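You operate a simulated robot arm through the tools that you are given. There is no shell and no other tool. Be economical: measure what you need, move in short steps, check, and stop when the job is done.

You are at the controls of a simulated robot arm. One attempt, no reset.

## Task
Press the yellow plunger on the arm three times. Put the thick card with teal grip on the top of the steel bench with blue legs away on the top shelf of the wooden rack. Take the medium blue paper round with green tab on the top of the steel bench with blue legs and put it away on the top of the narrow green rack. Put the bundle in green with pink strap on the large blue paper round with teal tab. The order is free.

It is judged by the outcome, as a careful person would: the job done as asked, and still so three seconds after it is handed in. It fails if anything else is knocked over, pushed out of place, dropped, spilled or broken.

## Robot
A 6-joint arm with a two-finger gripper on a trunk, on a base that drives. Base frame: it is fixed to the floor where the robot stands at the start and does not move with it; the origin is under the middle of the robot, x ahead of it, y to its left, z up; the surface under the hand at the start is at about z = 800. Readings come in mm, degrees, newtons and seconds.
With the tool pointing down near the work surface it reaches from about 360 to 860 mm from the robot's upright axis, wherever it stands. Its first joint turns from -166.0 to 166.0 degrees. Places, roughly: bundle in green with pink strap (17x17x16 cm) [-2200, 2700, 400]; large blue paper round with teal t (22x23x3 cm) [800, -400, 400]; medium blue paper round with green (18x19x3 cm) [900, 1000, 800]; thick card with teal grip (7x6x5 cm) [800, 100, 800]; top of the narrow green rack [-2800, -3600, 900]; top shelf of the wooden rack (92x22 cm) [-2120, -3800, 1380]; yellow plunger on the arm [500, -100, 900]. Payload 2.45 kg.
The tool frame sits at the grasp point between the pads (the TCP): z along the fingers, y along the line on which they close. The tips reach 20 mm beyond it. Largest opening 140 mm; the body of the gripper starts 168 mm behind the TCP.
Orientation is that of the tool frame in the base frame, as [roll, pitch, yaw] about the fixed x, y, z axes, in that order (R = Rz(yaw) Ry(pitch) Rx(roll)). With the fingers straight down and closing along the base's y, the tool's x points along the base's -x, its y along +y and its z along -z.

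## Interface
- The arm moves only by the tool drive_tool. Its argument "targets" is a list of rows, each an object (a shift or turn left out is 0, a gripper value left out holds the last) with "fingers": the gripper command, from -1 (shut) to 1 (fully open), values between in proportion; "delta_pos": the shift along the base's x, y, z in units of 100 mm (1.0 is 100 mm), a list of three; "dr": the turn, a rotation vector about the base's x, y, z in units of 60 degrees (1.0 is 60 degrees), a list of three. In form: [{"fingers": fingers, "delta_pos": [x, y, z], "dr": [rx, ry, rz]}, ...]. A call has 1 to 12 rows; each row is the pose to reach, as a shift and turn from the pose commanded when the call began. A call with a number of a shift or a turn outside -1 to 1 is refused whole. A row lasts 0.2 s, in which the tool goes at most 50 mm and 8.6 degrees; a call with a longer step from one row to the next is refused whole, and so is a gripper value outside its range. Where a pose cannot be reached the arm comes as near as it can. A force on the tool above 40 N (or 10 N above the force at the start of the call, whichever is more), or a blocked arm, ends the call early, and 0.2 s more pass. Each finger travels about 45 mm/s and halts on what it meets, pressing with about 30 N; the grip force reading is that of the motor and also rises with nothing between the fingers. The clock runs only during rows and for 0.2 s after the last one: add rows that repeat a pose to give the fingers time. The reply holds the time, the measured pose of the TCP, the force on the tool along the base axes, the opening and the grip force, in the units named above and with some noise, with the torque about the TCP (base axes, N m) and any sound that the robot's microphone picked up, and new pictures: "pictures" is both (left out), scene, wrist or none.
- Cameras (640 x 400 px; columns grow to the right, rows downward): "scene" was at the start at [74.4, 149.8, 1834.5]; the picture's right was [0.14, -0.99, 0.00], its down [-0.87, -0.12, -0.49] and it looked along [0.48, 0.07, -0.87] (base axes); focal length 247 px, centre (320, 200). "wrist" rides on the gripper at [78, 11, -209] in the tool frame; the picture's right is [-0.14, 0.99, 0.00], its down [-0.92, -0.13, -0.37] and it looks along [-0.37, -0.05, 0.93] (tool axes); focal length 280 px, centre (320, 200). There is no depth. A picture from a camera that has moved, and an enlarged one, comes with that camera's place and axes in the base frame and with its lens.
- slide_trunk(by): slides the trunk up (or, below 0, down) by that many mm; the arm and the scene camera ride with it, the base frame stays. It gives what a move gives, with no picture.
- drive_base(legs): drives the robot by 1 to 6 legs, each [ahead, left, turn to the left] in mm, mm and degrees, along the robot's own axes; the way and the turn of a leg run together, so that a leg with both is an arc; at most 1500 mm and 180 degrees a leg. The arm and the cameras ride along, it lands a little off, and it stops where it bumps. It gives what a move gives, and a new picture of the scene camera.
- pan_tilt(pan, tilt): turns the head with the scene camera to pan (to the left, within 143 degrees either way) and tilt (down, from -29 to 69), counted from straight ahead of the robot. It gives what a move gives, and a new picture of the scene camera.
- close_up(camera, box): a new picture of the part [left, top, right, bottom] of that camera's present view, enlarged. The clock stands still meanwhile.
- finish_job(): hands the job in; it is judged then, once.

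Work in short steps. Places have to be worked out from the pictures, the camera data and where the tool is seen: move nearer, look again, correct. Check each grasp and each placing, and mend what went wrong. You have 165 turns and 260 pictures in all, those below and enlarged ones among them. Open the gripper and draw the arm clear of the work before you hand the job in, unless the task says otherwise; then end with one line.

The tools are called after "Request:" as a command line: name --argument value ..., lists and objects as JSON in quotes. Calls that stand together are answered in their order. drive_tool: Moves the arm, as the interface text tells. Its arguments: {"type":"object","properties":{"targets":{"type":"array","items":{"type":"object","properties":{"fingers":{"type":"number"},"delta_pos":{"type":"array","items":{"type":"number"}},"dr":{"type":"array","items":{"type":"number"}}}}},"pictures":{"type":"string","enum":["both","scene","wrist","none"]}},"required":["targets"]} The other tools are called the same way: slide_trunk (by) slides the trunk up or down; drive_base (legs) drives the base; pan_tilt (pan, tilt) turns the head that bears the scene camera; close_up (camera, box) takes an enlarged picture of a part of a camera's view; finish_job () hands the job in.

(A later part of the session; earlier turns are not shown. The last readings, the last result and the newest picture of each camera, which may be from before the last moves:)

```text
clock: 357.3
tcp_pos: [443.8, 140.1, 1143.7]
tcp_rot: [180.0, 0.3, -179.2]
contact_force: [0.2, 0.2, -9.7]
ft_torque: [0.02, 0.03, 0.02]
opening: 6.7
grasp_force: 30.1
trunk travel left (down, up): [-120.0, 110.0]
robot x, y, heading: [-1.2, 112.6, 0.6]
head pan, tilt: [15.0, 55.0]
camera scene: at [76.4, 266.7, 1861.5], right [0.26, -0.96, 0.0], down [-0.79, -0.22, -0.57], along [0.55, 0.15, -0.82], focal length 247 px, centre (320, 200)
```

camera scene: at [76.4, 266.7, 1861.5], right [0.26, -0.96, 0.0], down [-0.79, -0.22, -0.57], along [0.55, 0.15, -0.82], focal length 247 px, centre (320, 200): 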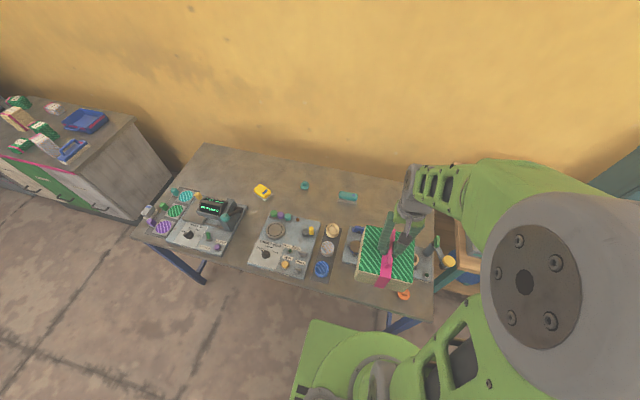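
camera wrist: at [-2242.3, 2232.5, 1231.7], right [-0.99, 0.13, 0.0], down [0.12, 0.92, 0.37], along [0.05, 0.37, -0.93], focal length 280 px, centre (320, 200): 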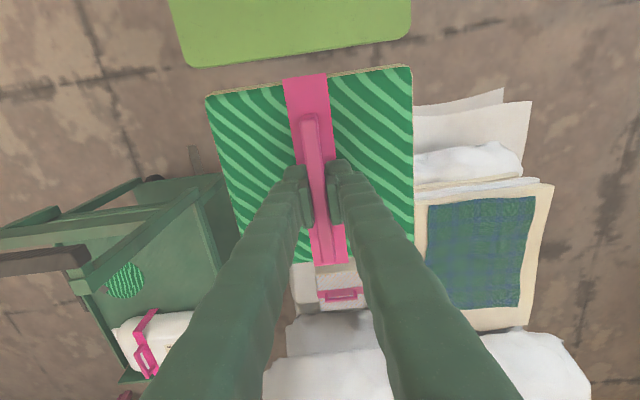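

Extend over the free bench spot (800,100).

Request:
drive_tool --targets '[{"delta_pos": [0.4, -0.1, 0]}, {"delta_pos": [0.8, -0.2, 0]}, {"delta_pos": [1.0, -0.3, 0]}]' --pictures "none"

Request:
drive_tool --targets '[{"delta_pos": [0.4, 0, 0]}, {"delta_pos": [0.8, 0, 0]}, {"delta_pos": [1.0, 0, 0]}]' --pictures "none"

Request:
drive_tool --targets '[{"delta_pos": [0.4, 0, 0]}, {"delta_pos": [0.8, 0, 0]}, {"delta_pos": [1.0, 0, 0]}]' --pictures "none"

Request:
drive_tool --targets '[{"delta_pos": [0.4, 0, 0]}, {"delta_pos": [0.5, 0, -0.2]}, {"delta_pos": [0.5, 0, -0.6]}, {"delta_pos": [0.5, 0, -1.0]}]' --pictures "both"

```text
clock: 358.1
tcp_pos: [541.5, 111.4, 1144.3]
tcp_rot: [-180.0, 0.3, -179.3]
contact_force: [0.5, -0.2, -9.5]
ft_torque: [0.02, 0.0, 0.04]
opening: 6.4
grasp_force: 29.9
trunk travel left (down, up): [-120.0, 110.0]
robot x, y, heading: [-5.2, 109.6, 0.1]
head pan, tilt: [15.0, 55.0]
```

```text
clock: 358.9
tcp_pos: [642.3, 111.4, 1142.6]
tcp_rot: [180.0, 0.2, -179.3]
contact_force: [0.0, -0.8, -8.8]
ft_torque: [0.0, 0.0, -0.04]
opening: 6.6
grasp_force: 30.2
trunk travel left (down, up): [-120.0, 110.0]
robot x, y, heading: [-5.2, 109.4, 0.3]
head pan, tilt: [15.0, 55.0]
```

```text
clock: 359.7
tcp_pos: [743.3, 110.2, 1143.2]
tcp_rot: [-180.0, 0.2, -179.4]
contact_force: [-0.3, 0.1, -8.9]
ft_torque: [0.03, 0.0, -0.01]
opening: 7.0
grasp_force: 30.3
trunk travel left (down, up): [-120.0, 110.0]
robot x, y, heading: [-1.5, 108.6, 0.2]
head pan, tilt: [15.0, 55.0]
```

```text
clock: 360.7
tcp_pos: [794.0, 108.2, 1042.3]
tcp_rot: [180.0, 0.4, -179.3]
contact_force: [1.2, -0.2, -7.9]
ft_torque: [-0.03, -0.01, 0.02]
opening: 6.4
grasp_force: 30.0
trunk travel left (down, up): [-120.0, 110.0]
robot x, y, heading: [-6.9, 104.3, 0.2]
head pan, tilt: [15.0, 55.0]
camera scene: at [76.5, 266.5, 1861.5], right [0.26, -0.96, 0.0], down [-0.79, -0.22, -0.57], along [0.55, 0.15, -0.82], focal length 247 px, centre (320, 200)
camera wrist: at [713.1, 117.7, 1250.3], right [0.13, 0.99, 0.0], down [0.92, -0.12, 0.37], along [0.37, -0.05, -0.93], focal length 280 px, centre (320, 200)
```

scene: 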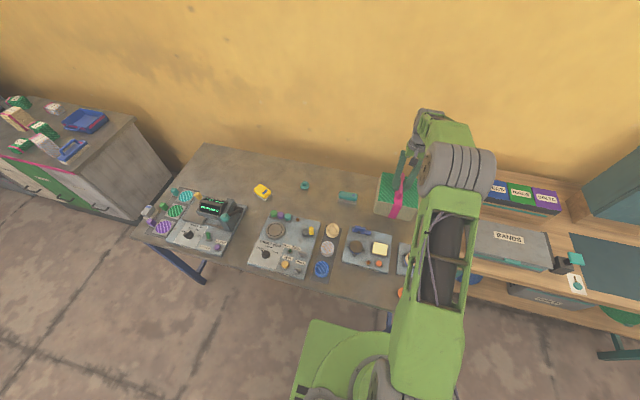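
wrist: 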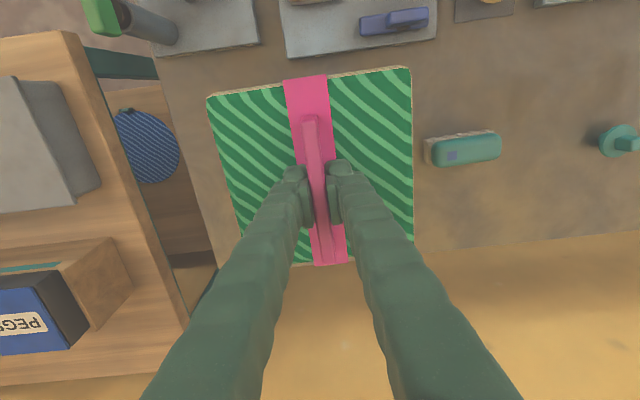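

Spot is clear. Lower to contact.

Request:
drive_tool --targets '[{"delta_pos": [0, 0, -0.3]}, {"delta_pos": [0, 0, -0.5]}, {"delta_pos": [0, 0, -0.6]}, {"delta_pos": [0, 0, -0.7]}, {"delta_pos": [0, 0, -0.75]}, {"delta_pos": [0, 0, -0.8]}, {"delta_pos": [0, 0, -0.85]}]' --pictures "none"

```text
clock: 362.3
tcp_pos: [792.9, 110.5, 960.4]
tcp_rot: [180.0, 0.2, -179.3]
contact_force: [-0.1, -0.6, -8.3]
ft_torque: [0.01, 0.02, 0.01]
opening: 6.6
grasp_force: 29.8
trunk travel left (down, up): [-120.0, 110.0]
robot x, y, heading: [-6.9, 106.3, 0.4]
head pan, tilt: [15.0, 55.0]
```

Request:
drive_tool --targets '[{"delta_pos": [0, 0, -0.04]}, {"delta_pos": [0, 0, -0.07]}, {"delta_pos": [0, 0, -0.1]}, {"delta_pos": [0, 0, -0.13]}, {"delta_pos": [0, 0, -0.16]}]' --pictures "none"

```text
clock: 363.5
tcp_pos: [791.1, 110.7, 943.0]
tcp_rot: [180.0, 0.3, -179.4]
contact_force: [0.3, -0.5, -9.5]
ft_torque: [0.0, -0.04, 0.02]
opening: 6.7
grasp_force: 30.2
trunk travel left (down, up): [-120.0, 110.0]
robot x, y, heading: [-2.2, 107.8, 0.3]
head pan, tilt: [15.0, 55.0]
```

Request:
drive_tool --targets '[{"delta_pos": [0, 0, -0.03]}, {"delta_pos": [0, 0, -0.06]}, {"delta_pos": [0, 0, -0.09]}, {"delta_pos": [0, 0, -0.12]}, {"delta_pos": [0, 0, -0.15]}, {"delta_pos": [0, 0, -0.15]}]' --pictures "scene"

```text
clock: 364.9
tcp_pos: [793.2, 110.5, 932.0]
tcp_rot: [-179.9, 0.9, -179.3]
contact_force: [2.1, -1.0, 32.3]
ft_torque: [0.0, -0.04, 0.01]
opening: 6.3
grasp_force: 29.7
trunk travel left (down, up): [-120.0, 110.0]
robot x, y, heading: [-2.0, 107.3, 0.5]
head pan, tilt: [15.0, 55.0]
camera scene: at [71.1, 266.5, 1862.0], right [0.26, -0.96, 0.0], down [-0.79, -0.22, -0.58], along [0.55, 0.15, -0.82], focal length 247 px, centre (320, 200)
```

scene: 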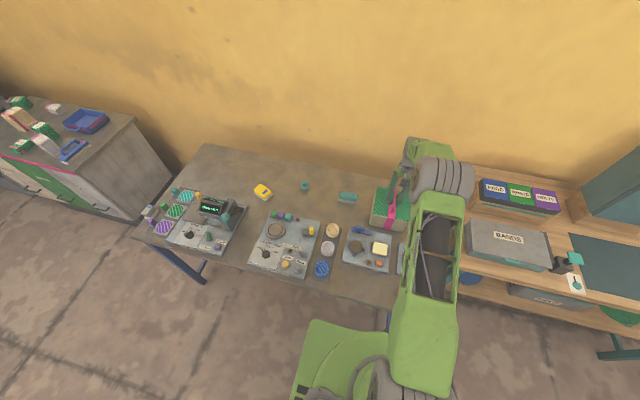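

Set down (base-to-TCP 134 mm). Release and lift clear.

Request:
drive_tool --targets '[{"delta_pos": [0, 0, 0.03]}, {"delta_pos": [0, 0, 0.03], "fingers": -0.35}, {"delta_pos": [0, 0, 0.03]}, {"delta_pos": [0, 0, 0.03]}, {"delta_pos": [0, 0, 0.3]}, {"delta_pos": [0, 0, 0.7]}, {"delta_pos": [0, 0, 1.0]}]' --pictures "none"

Request:
drive_tool --targets '[{"delta_pos": [-0.3, 0, 0.3]}, {"delta_pos": [-0.6, 0, 0.6]}, {"delta_pos": [-0.9, 0, 0.9]}, {"delta_pos": [-1.0, 0, 1.0]}]' --pictures "wrist"

```text
clock: 366.5
tcp_pos: [790.4, 111.2, 1030.1]
tcp_rot: [180.0, 0.3, -179.3]
contact_force: [0.0, 0.7, 0.3]
ft_torque: [0.0, -0.02, -0.03]
opening: 45.7
grasp_force: 0.1
trunk travel left (down, up): [-120.0, 110.0]
robot x, y, heading: [-1.4, 105.0, 0.3]
head pan, tilt: [15.0, 55.0]
```

```text
clock: 367.5
tcp_pos: [691.4, 109.4, 1127.1]
tcp_rot: [180.0, 0.3, -179.3]
contact_force: [-0.3, -0.1, -0.3]
ft_torque: [0.02, -0.01, 0.02]
opening: 45.3
grasp_force: 0.0
trunk travel left (down, up): [-120.0, 110.0]
robot x, y, heading: [-3.0, 107.9, 0.2]
head pan, tilt: [15.0, 55.0]
camera wrist: at [612.0, 120.2, 1334.4], right [0.13, 0.99, 0.0], down [0.92, -0.12, 0.37], along [0.37, -0.05, -0.93], focal length 280 px, centre (320, 200)
```

wrist: 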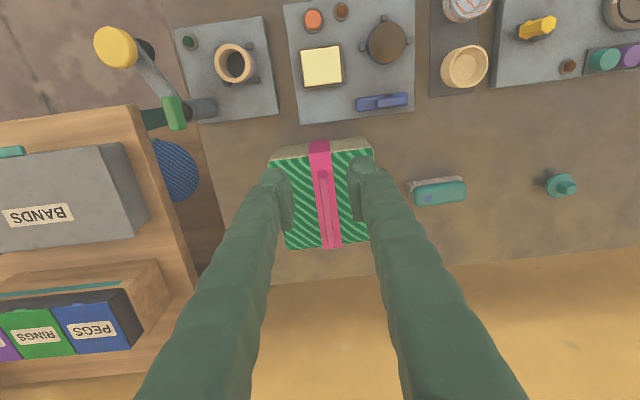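

Now pitch the tool forward 60° (leaving 30° below horizontal).

Request:
drive_tool --targets '[{"dr": [0, -0.14, 0]}, {"dr": [0, -0.28, 0]}, {"dr": [0, -0.42, 0]}, {"dr": [0, -0.56, 0]}, {"dr": [0, -0.7, 0]}, {"dr": [0, -0.84, 0]}, {"dr": [0, -0.98, 0]}]' --pictures "both"

```text
clock: 369.1
tcp_pos: [692.2, 110.8, 1128.9]
tcp_rot: [-178.9, 59.2, -178.7]
contact_force: [1.1, -0.4, 0.0]
ft_torque: [-0.03, 0.02, 0.01]
opening: 45.5
grasp_force: 0.1
trunk travel left (down, up): [-120.0, 110.0]
robot x, y, heading: [-6.6, 107.0, 0.4]
head pan, tilt: [15.0, 55.0]
camera scene: at [75.4, 266.7, 1861.5], right [0.26, -0.96, 0.0], down [-0.79, -0.22, -0.57], along [0.55, 0.15, -0.82], focal length 247 px, centre (320, 200)
camera wrist: at [472.2, 119.9, 1166.7], right [0.06, 0.99, 0.11], down [0.16, -0.12, 0.98], along [0.99, -0.05, -0.16], focal length 280 px, centre (320, 200)
```

scene: 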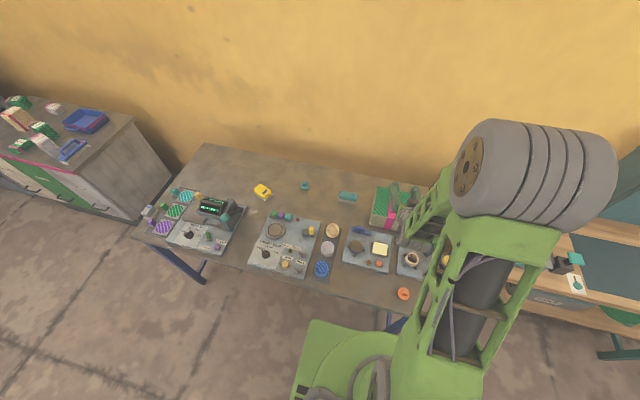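
wrist: 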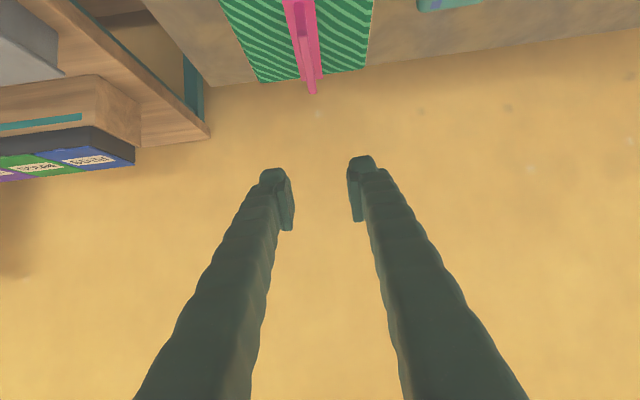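

Pose reached. Bar top is about z≈945. Move over it and descend, straddling the bar.

Request:
drive_tool --targets '[{"delta_pos": [0.35, 0, 0]}, {"delta_pos": [0.7, -0.02, -0.2]}, {"delta_pos": [1.0, -0.03, -0.5]}, {"delta_pos": [1.0, -0.03, -0.9]}]' --pictures "wrist"

Request:
close_up --camera "scene" --box '[340, 150, 480, 260]'

```text
clock: 370.1
tcp_pos: [791.4, 108.1, 1038.4]
tcp_rot: [-178.9, 59.2, -178.7]
contact_force: [-0.1, 0.8, -1.2]
ft_torque: [0.0, 0.0, 0.0]
opening: 45.7
grasp_force: 0.1
trunk travel left (down, up): [-120.0, 110.0]
robot x, y, heading: [-2.6, 106.9, 0.3]
head pan, tilt: [15.0, 55.0]
camera wrist: at [571.6, 117.8, 1076.9], right [0.06, 0.99, 0.11], down [0.16, -0.12, 0.98], along [0.99, -0.05, -0.16], focal length 280 px, centre (320, 200)
```

wrist: 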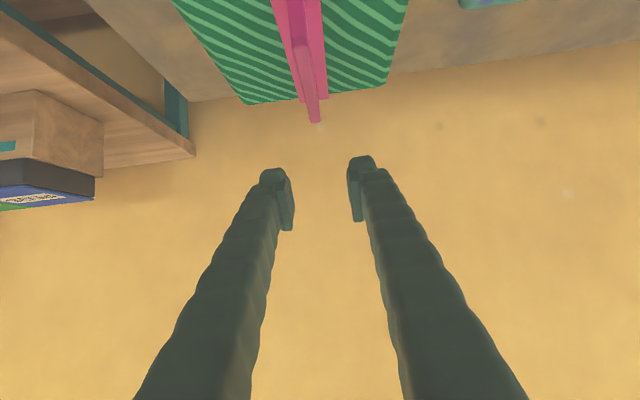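

```text
3.64 times, centred on (410, 205) of scene
camera zoom: at [75.3, 266.7, 1861.5], right [0.26, -0.96, 0.0], down [-0.79, -0.22, -0.57], along [0.55, 0.15, -0.82], focal length 899 px, centre (-7, 182)
```

zoom: 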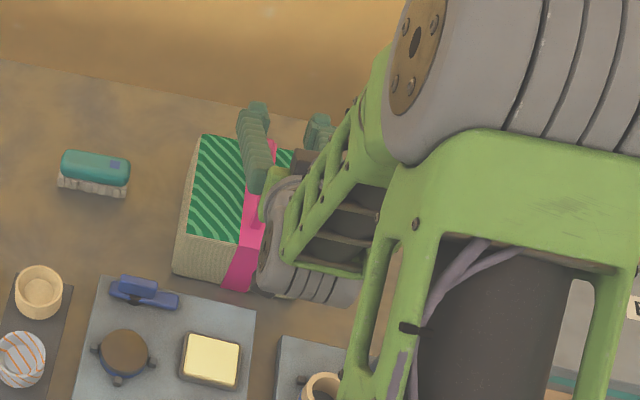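

Request:
drive_tool --targets '[{"delta_pos": [0.02, 0, -0.3]}, {"delta_pos": [0.02, 0, -0.6]}]' --pictures "wrist"

```text
clock: 370.7
tcp_pos: [794.0, 108.7, 979.1]
tcp_rot: [-178.9, 59.1, -178.7]
contact_force: [-0.2, 0.0, -0.1]
ft_torque: [-0.01, 0.0, -0.04]
opening: 45.5
grasp_force: 0.0
trunk travel left (down, up): [-120.0, 110.0]
robot x, y, heading: [-2.4, 106.8, 0.1]
head pan, tilt: [15.0, 55.0]
camera wrist: at [573.7, 117.5, 1017.0], right [0.06, 0.99, 0.11], down [0.16, -0.12, 0.98], along [0.99, -0.05, -0.16], focal length 280 px, centre (320, 200)
```

wrist: 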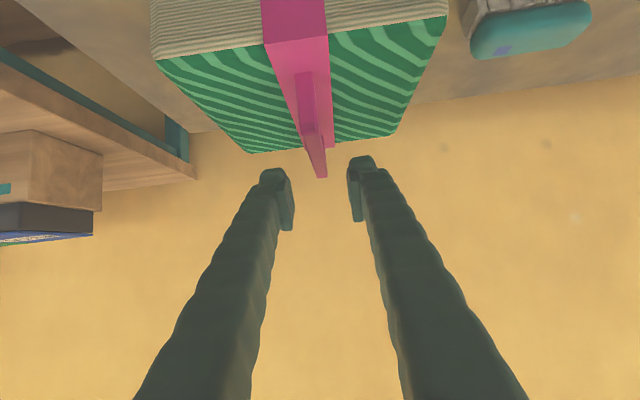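

Bar top ≈947 at y≈107. Descend to z≈941 and close.

Request:
drive_tool --targets '[{"delta_pos": [0, -0.015, -0.2]}, {"delta_pos": [0, -0.015, -0.32]}, {"delta_pos": [0, -0.015, -0.37]}, {"delta_pos": [0, -0.015, -0.37]}]' --pictures "wrist"

```text
clock: 371.7
tcp_pos: [792.7, 105.6, 942.4]
tcp_rot: [-178.9, 59.2, -178.7]
contact_force: [0.2, -0.2, 0.6]
ft_torque: [0.01, -0.03, -0.02]
opening: 45.7
grasp_force: 0.0
trunk travel left (down, up): [-120.0, 110.0]
robot x, y, heading: [-1.6, 109.2, 0.3]
head pan, tilt: [15.0, 55.0]
camera wrist: at [573.7, 115.3, 980.7], right [0.06, 0.99, 0.11], down [0.16, -0.12, 0.98], along [0.99, -0.05, -0.16], focal length 280 px, centre (320, 200)
```

wrist: 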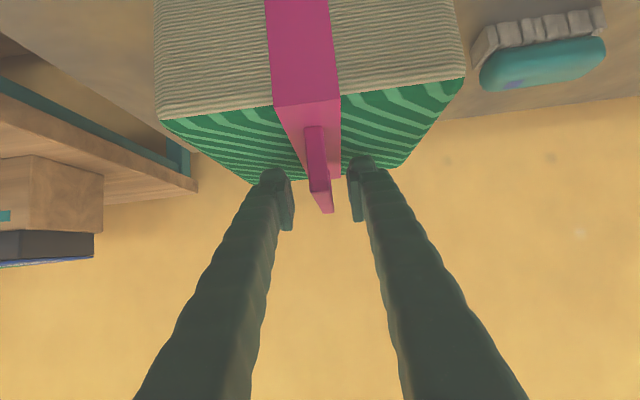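

Straddling the bar. Close.

Request:
drive_tool --targets '[{"fingers": -1}, {}, {}, {}, {}]' --pictures "none"

Request:
drive_tool --targets '[{"delta_pos": [0, 0, 0.05]}, {"delta_pos": [0, 0, 0.12]}, {"delta_pos": [0, 0, 0.25]}, {"delta_pos": [0, 0, 0.4]}, {"delta_pos": [0, 0, 0.4]}]' --pictures "both"

```text
clock: 372.9
tcp_pos: [793.7, 105.5, 942.0]
tcp_rot: [-178.9, 59.1, -178.6]
contact_force: [0.5, 3.4, 0.0]
ft_torque: [0.07, 0.0, 0.01]
opening: 10.8
grasp_force: 30.4
trunk travel left (down, up): [-120.0, 110.0]
robot x, y, heading: [-3.0, 107.2, 0.2]
head pan, tilt: [15.0, 55.0]
```

```text
clock: 374.1
tcp_pos: [793.4, 105.5, 979.8]
tcp_rot: [-178.9, 59.1, -178.7]
contact_force: [0.2, 0.1, -8.8]
ft_torque: [-0.02, -0.04, -0.01]
opening: 11.0
grasp_force: 30.0
trunk travel left (down, up): [-120.0, 110.0]
robot x, y, heading: [-3.1, 107.5, 0.4]
head pan, tilt: [15.0, 55.0]
camera scene: at [75.6, 266.7, 1861.5], right [0.26, -0.96, 0.0], down [-0.79, -0.22, -0.57], along [0.55, 0.15, -0.82], focal length 247 px, centre (320, 200)
camera wrist: at [574.8, 115.7, 1019.6], right [0.06, 0.99, 0.11], down [0.16, -0.12, 0.98], along [0.99, -0.05, -0.16], focal length 280 px, centre (320, 200)
```

scene: 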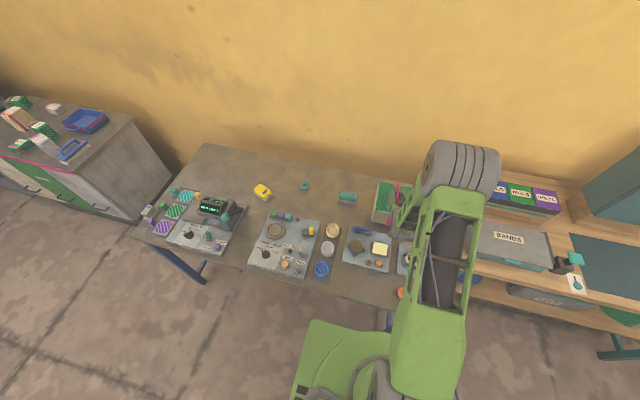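
wrist: 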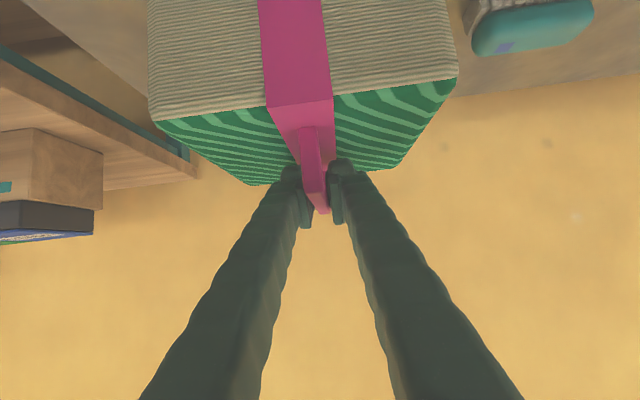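

Held level (base 142 mm below TCP). Raise and retract.

Request:
drive_tool --targets '[{"delta_pos": [0, 0, 0.3]}, {"delta_pos": [0, 0, 0.6]}, {"delta_pos": [0, 0, 0.9]}, {"delta_pos": [0, 0, 1.0]}]' --pictures "none"

Request:
drive_tool --targets '[{"delta_pos": [-0.2, 0, 0.3]}, {"delta_pos": [-0.5, 0, 0.5]}, {"delta_pos": [-0.8, 0, 0.7]}, {"delta_pos": [-1.0, 0, 0.7]}]' --pictures "none"

Request:
drive_tool --targets '[{"delta_pos": [-0.3, 0, 0]}, {"delta_pos": [-0.6, 0, 0]}, {"delta_pos": [-0.9, 0, 0]}]' --pictures "none"

Request:
drive_base --legs '[[-380, 0, 0]]'

Request:
pan_tilt --pan -35 --tilt 45

```text
clock: 375.1
tcp_pos: [794.1, 106.8, 1081.3]
tcp_rot: [-178.8, 59.0, -178.7]
contact_force: [-0.7, -0.3, -7.9]
ft_torque: [-0.04, -0.02, 0.03]
opening: 11.2
grasp_force: 29.4
trunk travel left (down, up): [-120.0, 110.0]
robot x, y, heading: [-1.5, 107.0, 0.4]
head pan, tilt: [15.0, 55.0]
```

```text
clock: 376.1
tcp_pos: [694.9, 106.1, 1150.7]
tcp_rot: [-178.9, 59.2, -178.7]
contact_force: [0.1, 0.3, -8.6]
ft_torque: [-0.01, -0.04, -0.03]
opening: 11.2
grasp_force: 30.1
trunk travel left (down, up): [-120.0, 110.0]
robot x, y, heading: [-6.5, 105.1, 0.4]
head pan, tilt: [15.0, 55.0]
```

```text
clock: 376.9
tcp_pos: [648.1, 104.5, 1152.0]
tcp_rot: [-178.8, 59.0, -178.8]
contact_force: [-0.4, 0.0, -8.7]
ft_torque: [-0.02, -0.01, -0.03]
opening: 10.9
grasp_force: 30.1
out of reach, approached as far as the arm can: row 2, 3
trunk travel left (down, up): [-120.0, 110.0]
robot x, y, heading: [-1.2, 106.3, -0.1]
head pan, tilt: [15.0, 55.0]
```

```text
clock: 379.3
tcp_pos: [273.7, 102.2, 1152.9]
tcp_rot: [-178.9, 59.1, -178.7]
contact_force: [-0.3, -0.3, -8.8]
ft_torque: [0.02, 0.01, 0.01]
opening: 11.2
grasp_force: 30.0
trunk travel left (down, up): [-120.0, 110.0]
robot x, y, heading: [-378.1, 103.4, 0.1]
head pan, tilt: [15.0, 55.0]
camera scene: at [-300.4, 264.6, 1861.6], right [0.26, -0.96, 0.0], down [-0.79, -0.22, -0.57], along [0.55, 0.15, -0.82], focal length 247 px, centre (320, 200)
```

scene: 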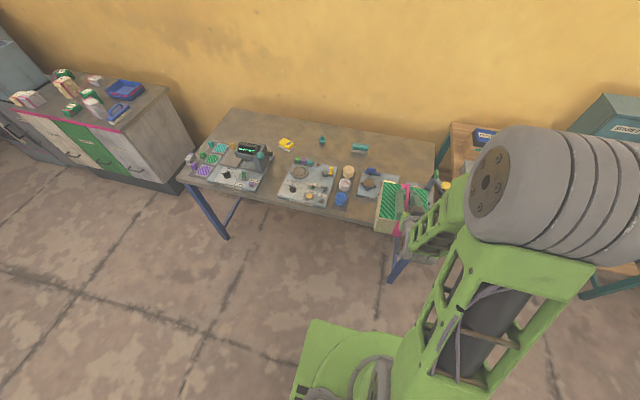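

```text
clock: 380.5
tcp_pos: [274.1, 103.5, 1151.5]
tcp_rot: [-178.9, 58.9, -178.7]
contact_force: [-0.1, 0.5, -8.2]
ft_torque: [0.01, -0.02, -0.02]
opening: 10.8
grasp_force: 30.2
trunk travel left (down, up): [-120.0, 110.0]
robot x, y, heading: [-376.5, 106.9, 0.3]
head pan, tilt: [-35.0, 45.0]
camera scene: at [-302.1, 199.4, 1875.0], right [-0.57, -0.82, 0.0], down [-0.58, 0.4, -0.71], along [0.58, -0.4, -0.71], focal length 247 px, centre (320, 200)
```

scene: 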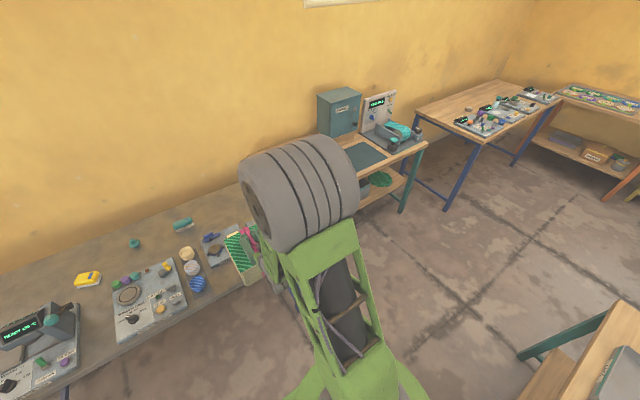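

Move ahead a bit and strafe right to y≈-420, lower trunk, and look at the shelf.

Request:
drive_base --legs '[[130, 0, 0], [0, -525, 0]]'

Request:
pan_tilt --pan 5 --tilt 45

```text
clock: 386.4
tcp_pos: [407.7, -413.0, 1151.9]
tcp_rot: [-179.1, 58.9, -178.4]
contact_force: [0.3, -0.4, -9.4]
ft_torque: [0.02, -0.02, 0.03]
opening: 11.1
grasp_force: 30.3
trunk travel left (down, up): [-120.0, 110.0]
robot x, y, heading: [-245.8, -418.5, 0.5]
head pan, tilt: [-35.0, 45.0]
camera scene: at [-169.9, -320.4, 1875.0], right [-0.56, -0.83, 0.0], down [-0.58, 0.4, -0.71], along [0.58, -0.4, -0.71], focal length 247 px, centre (320, 200)
```

scene: 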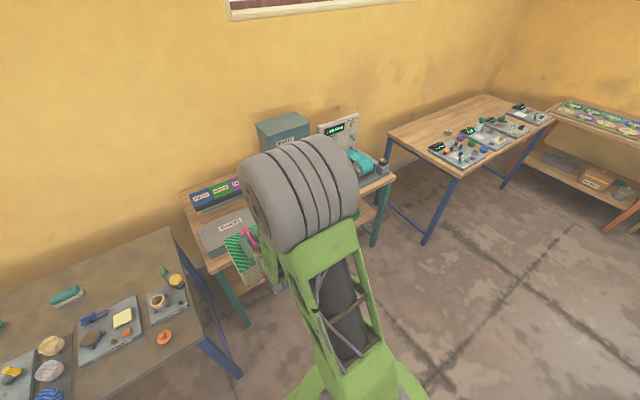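

```text
clock: 387.5
tcp_pos: [407.2, -413.0, 1151.3]
tcp_rot: [-178.9, 59.0, -178.3]
contact_force: [-0.1, 1.1, -8.3]
ft_torque: [-0.04, 0.01, 0.0]
opening: 11.0
grasp_force: 30.4
trunk travel left (down, up): [-120.0, 110.0]
robot x, y, heading: [-247.9, -413.8, 0.8]
head pan, tilt: [5.0, 45.0]
camera scene: at [-156.1, -266.3, 1875.0], right [0.1, -1.0, 0.0], down [-0.7, -0.07, -0.71], along [0.7, 0.07, -0.71], focal length 247 px, centre (320, 200)
```

scene: 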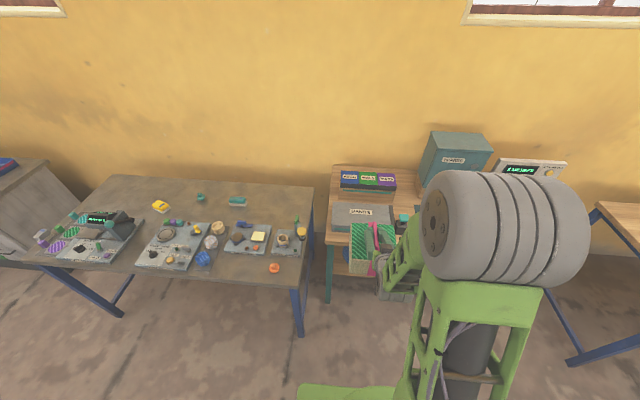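

Request:
drive_base --legs '[[0, -160, -0.7]]'

Request:
close_up --camera "scene" --box '[270, 160, 430, 340]'

```text
clock: 389.6
tcp_pos: [408.1, -578.7, 1151.6]
tcp_rot: [-179.0, 59.0, -179.2]
contact_force: [-0.7, -0.2, -9.2]
ft_torque: [-0.01, -0.01, 0.01]
opening: 11.1
grasp_force: 29.8
trunk travel left (down, up): [-120.0, 110.0]
robot x, y, heading: [-242.8, -574.5, -0.2]
head pan, tilt: [5.0, 45.0]
camera scene: at [-153.4, -425.8, 1875.0], right [0.09, -1.0, 0.0], down [-0.7, -0.06, -0.71], along [0.7, 0.06, -0.71], focal length 247 px, centre (320, 200)
```

scene: 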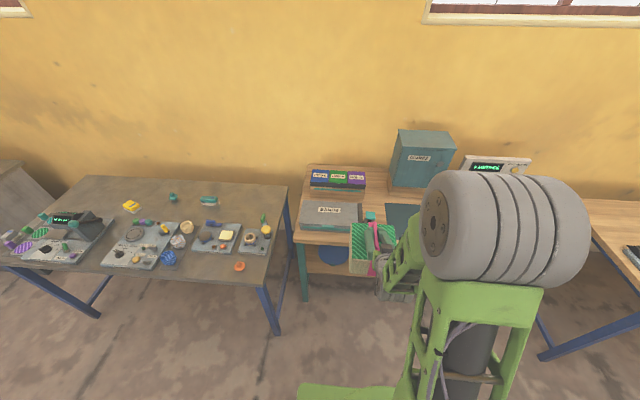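

```text
2.22 times, centred on (350, 250) of scene
camera zoom: at [-153.4, -425.8, 1875.0], right [0.09, -1.0, 0.0], down [-0.7, -0.06, -0.71], along [0.7, 0.06, -0.71], focal length 549 px, centre (253, 89)
```

zoom: 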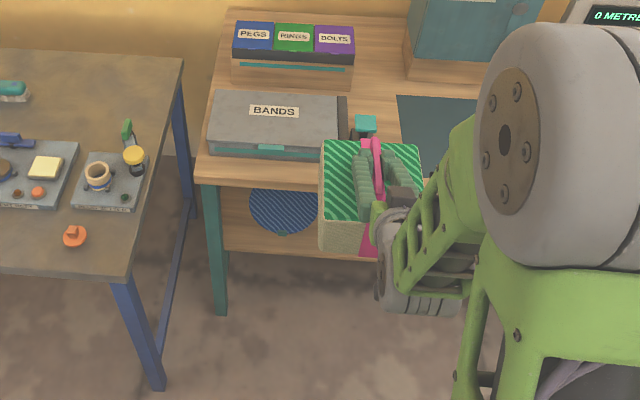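

The round is centred near (808,-440) on the lower shelf (z≈395), tab facing me. Plan: lower the bundle in front of the table here, then drive in. First trunk down and lower the arm.

Request:
slide_trunk --by -120

Request:
drive_tool --targets '[{"delta_pos": [0, 0.3, -0.3]}, {"delta_pos": [0, 0.6, -0.6]}, {"delta_pos": [0, 0.8, -0.9]}, {"delta_pos": [0, 0.8, -1.0]}]' --pictures "none"

Request:
drive_tool --targets '[{"delta_pos": [0, 0.3, -0.3]}, {"delta_pos": [0, 0.5, -0.6]}, {"delta_pos": [0, 0.57, -0.9]}, {"delta_pos": [0, 0.57, -1.0]}]' --pictures "none"

Request:
drive_tool --targets '[{"delta_pos": [0, 0, -0.3]}, {"delta_pos": [0, 0, -0.6]}, {"delta_pos": [0, 0, -0.9]}, {"delta_pos": [0, 0, -1.0]}]' --pictures "both"

```text
clock: 391.1
tcp_pos: [407.6, -577.2, 1031.2]
tcp_rot: [-178.9, 59.0, -178.9]
contact_force: [0.1, -0.5, -9.1]
ft_torque: [0.0, -0.04, 0.02]
opening: 11.3
grasp_force: 30.2
trunk travel left (down, up): [0.0, 230.0]
robot x, y, heading: [-247.8, -576.1, 0.1]
head pan, tilt: [5.0, 45.0]
```

```text
clock: 392.1
tcp_pos: [406.8, -498.6, 929.6]
tcp_rot: [-178.9, 59.1, -179.1]
contact_force: [-0.2, 0.6, -9.3]
ft_torque: [-0.01, 0.01, -0.06]
opening: 10.9
grasp_force: 30.0
trunk travel left (down, up): [0.0, 230.0]
robot x, y, heading: [-245.3, -575.2, 0.0]
head pan, tilt: [5.0, 45.0]
```

```text
clock: 393.1
tcp_pos: [407.7, -442.3, 830.3]
tcp_rot: [-178.8, 59.0, -179.1]
contact_force: [1.1, 0.1, -9.6]
ft_torque: [0.02, -0.03, 0.0]
opening: 11.3
grasp_force: 30.6
trunk travel left (down, up): [0.0, 230.0]
robot x, y, heading: [-243.8, -573.8, -0.2]
head pan, tilt: [5.0, 45.0]
```

```text
clock: 394.1
tcp_pos: [408.5, -441.4, 731.8]
tcp_rot: [-179.0, 59.0, -179.0]
contact_force: [0.6, 0.0, -8.8]
ft_torque: [-0.01, -0.01, -0.02]
opening: 11.1
grasp_force: 29.4
trunk travel left (down, up): [0.0, 230.0]
robot x, y, heading: [-245.5, -572.9, -0.2]
head pan, tilt: [5.0, 45.0]
camera scene: at [-153.3, -424.9, 1755.0], right [0.09, -1.0, 0.0], down [-0.7, -0.06, -0.71], along [0.7, 0.06, -0.71], focal length 247 px, centre (320, 200)
camera wrist: at [188.9, -430.5, 771.2], right [0.07, 0.99, 0.11], down [0.16, -0.12, 0.98], along [0.98, -0.05, -0.16], focal length 280 px, centre (320, 200)
```

scene: 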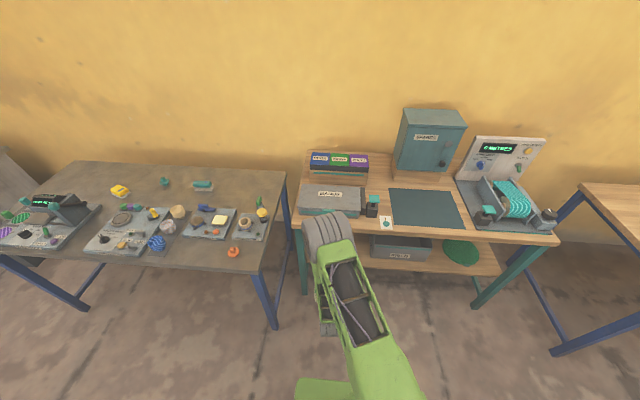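
wrist: 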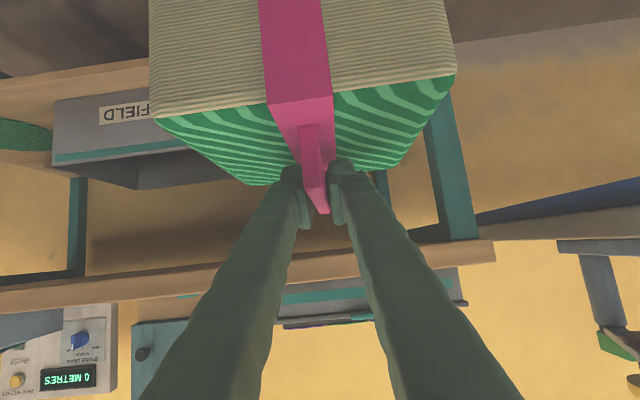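

Wrist view shows the table's underside at z≈785 and shelf ≈397 — enough clearance with the present tilt. Lower to TCP z≈582.

Request:
drive_tool --targets '[{"delta_pos": [0, 0, -0.3]}, {"delta_pos": [0, 0, -0.6]}, {"delta_pos": [0, 0, -0.9]}, {"delta_pos": [0, 0, -1.0]}]' --pictures "none"

Request:
drive_tool --targets '[{"delta_pos": [0, 0, -0.3]}, {"delta_pos": [0, 0, -0.49]}, {"delta_pos": [0, 0, -0.49]}]' --pictures "both"

```text
clock: 395.1
tcp_pos: [406.5, -439.8, 630.9]
tcp_rot: [-178.8, 59.0, -178.9]
contact_force: [0.5, 0.3, -8.6]
ft_torque: [0.01, 0.02, -0.01]
opening: 11.0
grasp_force: 30.1
trunk travel left (down, up): [0.0, 230.0]
robot x, y, heading: [-244.9, -573.5, -0.1]
head pan, tilt: [5.0, 45.0]
```

```text
clock: 395.9
tcp_pos: [407.8, -441.2, 581.7]
tcp_rot: [-178.9, 58.9, -179.0]
contact_force: [-0.1, 0.6, -9.2]
ft_torque: [0.01, 0.02, 0.01]
opening: 11.1
grasp_force: 30.1
trunk travel left (down, up): [0.0, 230.0]
robot x, y, heading: [-241.6, -573.1, -0.2]
head pan, tilt: [5.0, 45.0]
camera scene: at [-153.4, -425.0, 1755.0], right [0.09, -1.0, 0.0], down [-0.7, -0.06, -0.71], along [0.7, 0.06, -0.71], focal length 247 px, centre (320, 200)
camera wrist: at [188.4, -430.1, 621.4], right [0.07, 0.99, 0.11], down [0.16, -0.12, 0.98], along [0.98, -0.05, -0.17], focal length 280 px, centre (320, 200)
```

scene: 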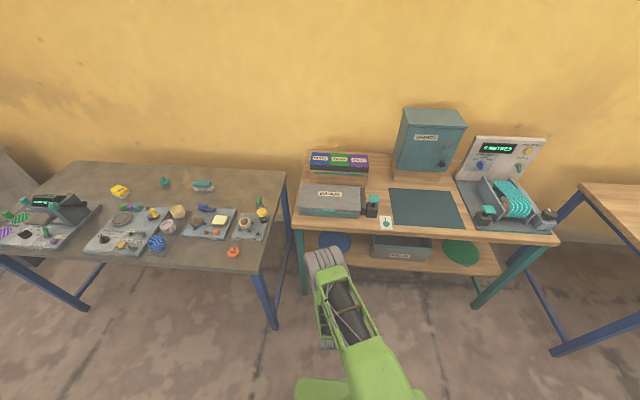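
wrist: 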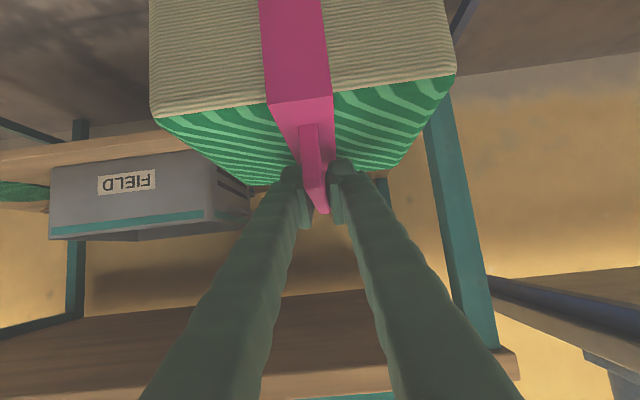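

Request:
close_up --camera "scene" --box '[290, 220, 380, 280]'

```text
6.67 times, centred on (335, 250) of scene
camera zoom: at [-153.4, -425.0, 1755.0], right [0.09, -1.0, 0.0], down [-0.7, -0.06, -0.71], along [0.7, 0.06, -0.71], focal length 1648 px, centre (220, -133)
```

zoom: 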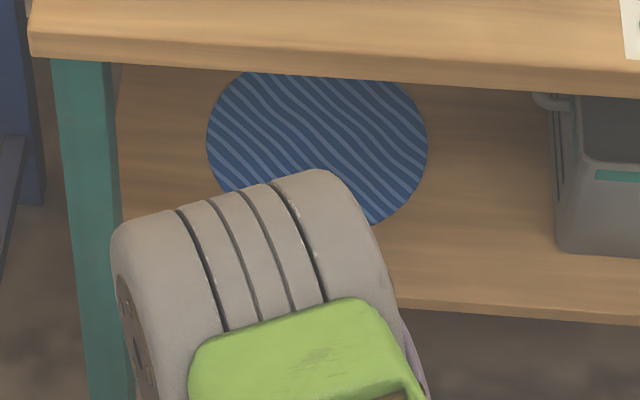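

Round centre (806,-440). Drive in: first 220 mm, check readings.

Request:
drive_base --legs '[[200, 0, 0]]'

Request:
drive_tool --targets '[{"delta_pos": [0, 0, 0]}]' --pictures "wrist"

```text
clock: 397.5
tcp_pos: [608.8, -441.1, 581.9]
tcp_rot: [-178.9, 59.1, -179.0]
contact_force: [0.1, -0.1, -9.5]
ft_torque: [0.01, -0.05, 0.01]
opening: 11.4
grasp_force: 30.0
trunk travel left (down, up): [0.0, 230.0]
robot x, y, heading: [-42.3, -574.3, 0.2]
head pan, tilt: [5.0, 45.0]
camera scene: at [48.3, -425.0, 1754.9], right [0.09, -1.0, 0.0], down [-0.7, -0.06, -0.71], along [0.7, 0.06, -0.71], focal length 247 px, centre (320, 200)
```

scene: 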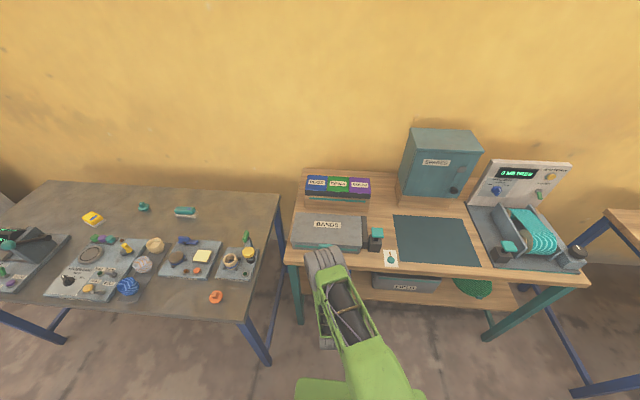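

```text
clock: 397.9
tcp_pos: [607.9, -441.0, 582.1]
tcp_rot: [-178.8, 58.9, -178.9]
contact_force: [1.0, 0.4, -8.6]
ft_torque: [0.0, -0.02, -0.03]
opening: 11.0
grasp_force: 29.7
trunk travel left (down, up): [0.0, 230.0]
robot x, y, heading: [-42.8, -573.1, 0.1]
head pan, tilt: [5.0, 45.0]
camera wrist: at [389.3, -430.5, 621.3], right [0.07, 0.99, 0.11], down [0.16, -0.12, 0.98], along [0.98, -0.05, -0.17], focal length 280 px, centre (320, 200)
```

wrist: 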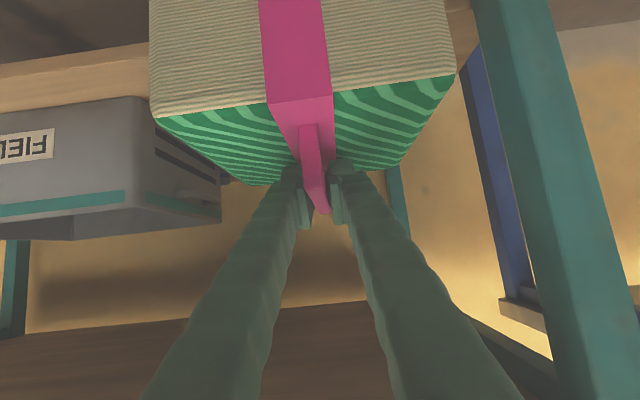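

The forearm may come near the table edge if the base advances more, so I'll extend the arm instead; this leans the forearm back.

Request:
drive_tool --targets '[{"delta_pos": [0.25, 0, 0]}, {"delta_pos": [0.5, 0, 0]}, {"delta_pos": [0.75, 0, 0]}, {"delta_pos": [0.95, 0, 0]}]' --pictures "both"

Request:
close_up --camera "scene" --box '[270, 210, 400, 330]'

```text
clock: 398.9
tcp_pos: [706.2, -441.8, 581.4]
tcp_rot: [-178.9, 58.9, -179.0]
contact_force: [-1.1, -0.6, -9.1]
ft_torque: [0.04, -0.04, 0.01]
opening: 11.2
grasp_force: 29.6
trunk travel left (down, up): [0.0, 230.0]
robot x, y, heading: [-43.0, -577.8, 0.2]
head pan, tilt: [5.0, 45.0]
camera scene: at [48.4, -425.2, 1755.0], right [0.09, -1.0, 0.0], down [-0.7, -0.06, -0.71], along [0.7, 0.06, -0.71], focal length 247 px, centre (320, 200)
camera wrist: at [486.2, -431.2, 620.9], right [0.07, 0.99, 0.11], down [0.16, -0.12, 0.98], along [0.98, -0.05, -0.17], focal length 280 px, centre (320, 200)
```

scene: 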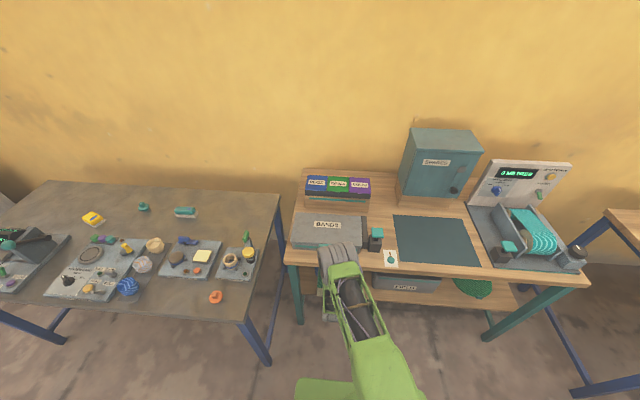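
wrist: 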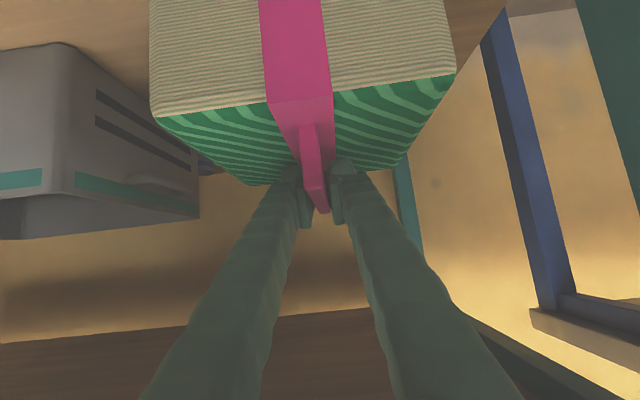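

```text
3.33 times, centred on (335, 270) of scene
camera zoom: at [48.4, -425.2, 1755.0], right [0.09, -1.0, 0.0], down [-0.7, -0.06, -0.71], along [0.7, 0.06, -0.71], focal length 824 px, centre (270, -33)
```

zoom: 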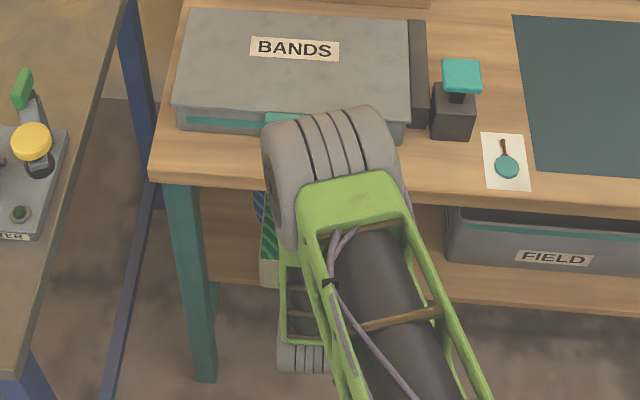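

The elbow leads the wrist; to keep the forearm off the table edge I'll back the base 120 mm and reach in with the arm instead.

Request:
drive_base --legs '[[-120, 0, 0]]'

Request:
drive_tool --targets '[{"delta_pos": [0.25, 0, 0]}, {"delta_pos": [0.5, 0, 0]}, {"delta_pos": [0.75, 0, 0]}, {"delta_pos": [1.0, 0, 0]}]' --pictures "scene"

Request:
close_up --camera "scene" --box '[270, 210, 400, 330]'

```text
clock: 400.1
tcp_pos: [585.9, -441.1, 581.9]
tcp_rot: [-179.0, 59.0, -178.9]
contact_force: [0.3, -0.5, -8.8]
ft_torque: [0.01, -0.05, 0.0]
opening: 11.2
grasp_force: 29.7
trunk travel left (down, up): [0.0, 230.0]
robot x, y, heading: [-164.9, -578.3, 0.2]
head pan, tilt: [5.0, 45.0]
camera scene: at [-71.3, -425.0, 1755.0], right [0.09, -1.0, 0.0], down [-0.7, -0.06, -0.71], along [0.7, 0.06, -0.71], focal length 247 px, centre (320, 200)
```

scene: 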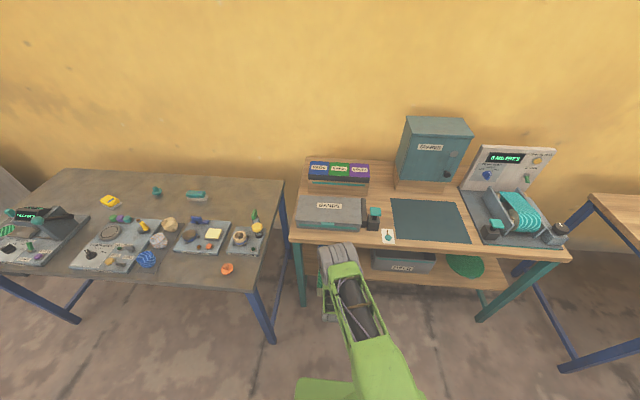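

```text
clock: 401.1
tcp_pos: [685.5, -441.7, 582.0]
tcp_rot: [-178.8, 59.0, -179.0]
contact_force: [-0.6, 0.8, -8.8]
ft_torque: [0.0, -0.05, 0.0]
opening: 11.0
grasp_force: 30.6
trunk travel left (down, up): [0.0, 230.0]
robot x, y, heading: [-163.6, -572.5, 0.3]
head pan, tilt: [5.0, 45.0]
camera scene: at [-70.8, -425.0, 1754.9], right [0.09, -1.0, 0.0], down [-0.7, -0.06, -0.71], along [0.7, 0.06, -0.71], focal length 247 px, centre (320, 200)
```

scene: 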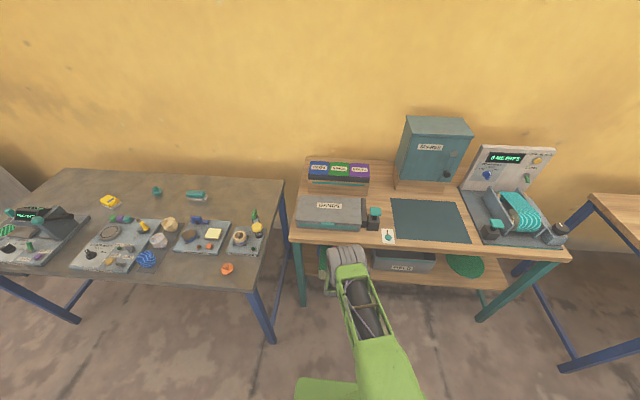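

```text
3.33 times, centred on (335, 270) of scene
camera zoom: at [-70.8, -425.0, 1754.9], right [0.09, -1.0, 0.0], down [-0.7, -0.06, -0.71], along [0.7, 0.06, -0.71], focal length 824 px, centre (270, -33)
```

zoom: 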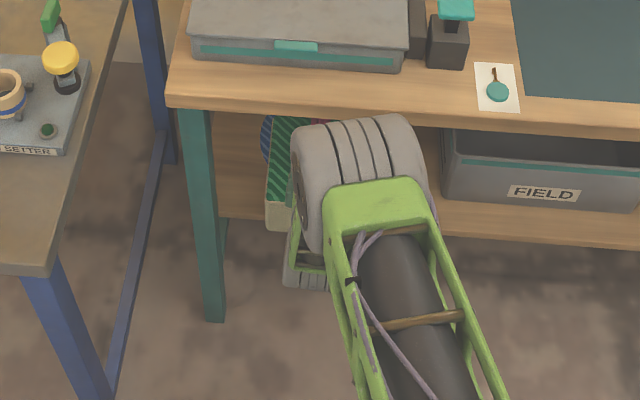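

Much better clearance. Continue in to x≈800.

Request:
drive_tool --targets '[{"delta_pos": [0.2, 0, 0]}, {"delta_pos": [0.4, 0.01, 0]}, {"delta_pos": [0.6, 0.01, 0]}, {"delta_pos": [0.6, 0.01, 0]}]' --pictures "none"

Request:
close_up --camera "scene" --box '[270, 210, 400, 330]'

```text
clock: 402.1
tcp_pos: [745.6, -441.8, 580.1]
tcp_rot: [-178.8, 58.9, -178.9]
contact_force: [0.0, 0.1, -8.5]
ft_torque: [-0.02, -0.02, 0.02]
opening: 11.1
grasp_force: 29.6
trunk travel left (down, up): [0.0, 230.0]
robot x, y, heading: [-158.0, -573.7, -0.2]
head pan, tilt: [5.0, 45.0]
```

```text
3.33 times, centred on (335, 270) of scene
camera zoom: at [-70.7, -425.0, 1755.0], right [0.09, -1.0, 0.0], down [-0.7, -0.06, -0.71], along [0.7, 0.06, -0.71], focal length 824 px, centre (270, -33)
```

zoom: 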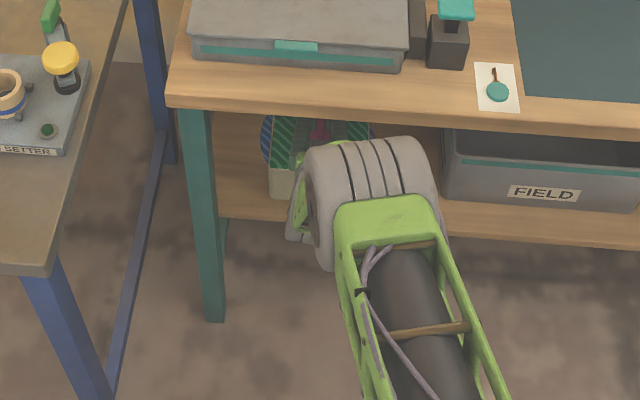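

Request:
drive_tool --targets '[{"delta_pos": [0.2, 0, 0]}, {"delta_pos": [0.4, 0, 0]}, {"delta_pos": [0.57, 0, 0]}, {"delta_pos": [0.57, 0, 0]}]' --pictures "wrist"

Request:
close_up --camera "scene" --box '[270, 210, 400, 330]'

```text
clock: 403.1
tcp_pos: [801.9, -438.9, 580.0]
tcp_rot: [-178.9, 58.9, -178.9]
contact_force: [0.3, -0.2, -8.0]
ft_torque: [0.02, 0.0, -0.01]
opening: 11.4
grasp_force: 29.8
trunk travel left (down, up): [0.0, 230.0]
robot x, y, heading: [-162.7, -575.5, 0.2]
head pan, tilt: [5.0, 45.0]
camera wrist: at [582.6, -429.8, 619.3], right [0.07, 0.99, 0.11], down [0.16, -0.12, 0.98], along [0.98, -0.05, -0.17], focal length 280 px, centre (320, 200)
```

wrist: 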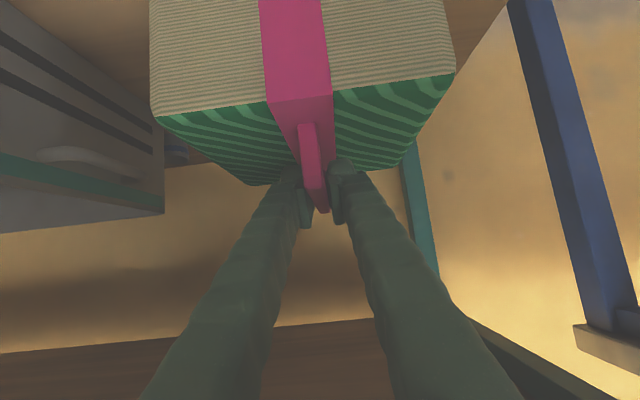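

```text
3.33 times, centred on (335, 270) of scene
camera zoom: at [-70.7, -425.0, 1755.0], right [0.09, -1.0, 0.0], down [-0.7, -0.06, -0.71], along [0.7, 0.06, -0.71], focal length 824 px, centre (270, -33)
```

zoom: 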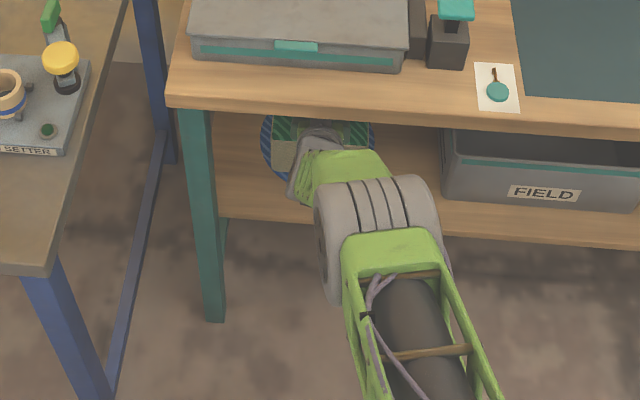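

Bundle is centred over the round. Lower gently.

Request:
drive_tool --targets '[{"delta_pos": [0, 0, -0.1]}, {"delta_pos": [0, 0, -0.18]}, {"delta_pos": [0, 0, -0.24]}, {"delta_pos": [0, 0, -0.28]}, {"delta_pos": [0, 0, -0.31]}, {"delta_pos": [0, 0, -0.34]}]' --pictures "none"

```text
clock: 404.5
tcp_pos: [803.5, -439.6, 550.3]
tcp_rot: [-179.0, 59.2, -178.9]
contact_force: [-0.2, -1.0, 1.0]
ft_torque: [0.02, 0.8, -0.02]
opening: 11.0
grasp_force: 30.3
trunk travel left (down, up): [0.0, 230.0]
robot x, y, heading: [-164.3, -571.5, 0.2]
head pan, tilt: [5.0, 45.0]
```

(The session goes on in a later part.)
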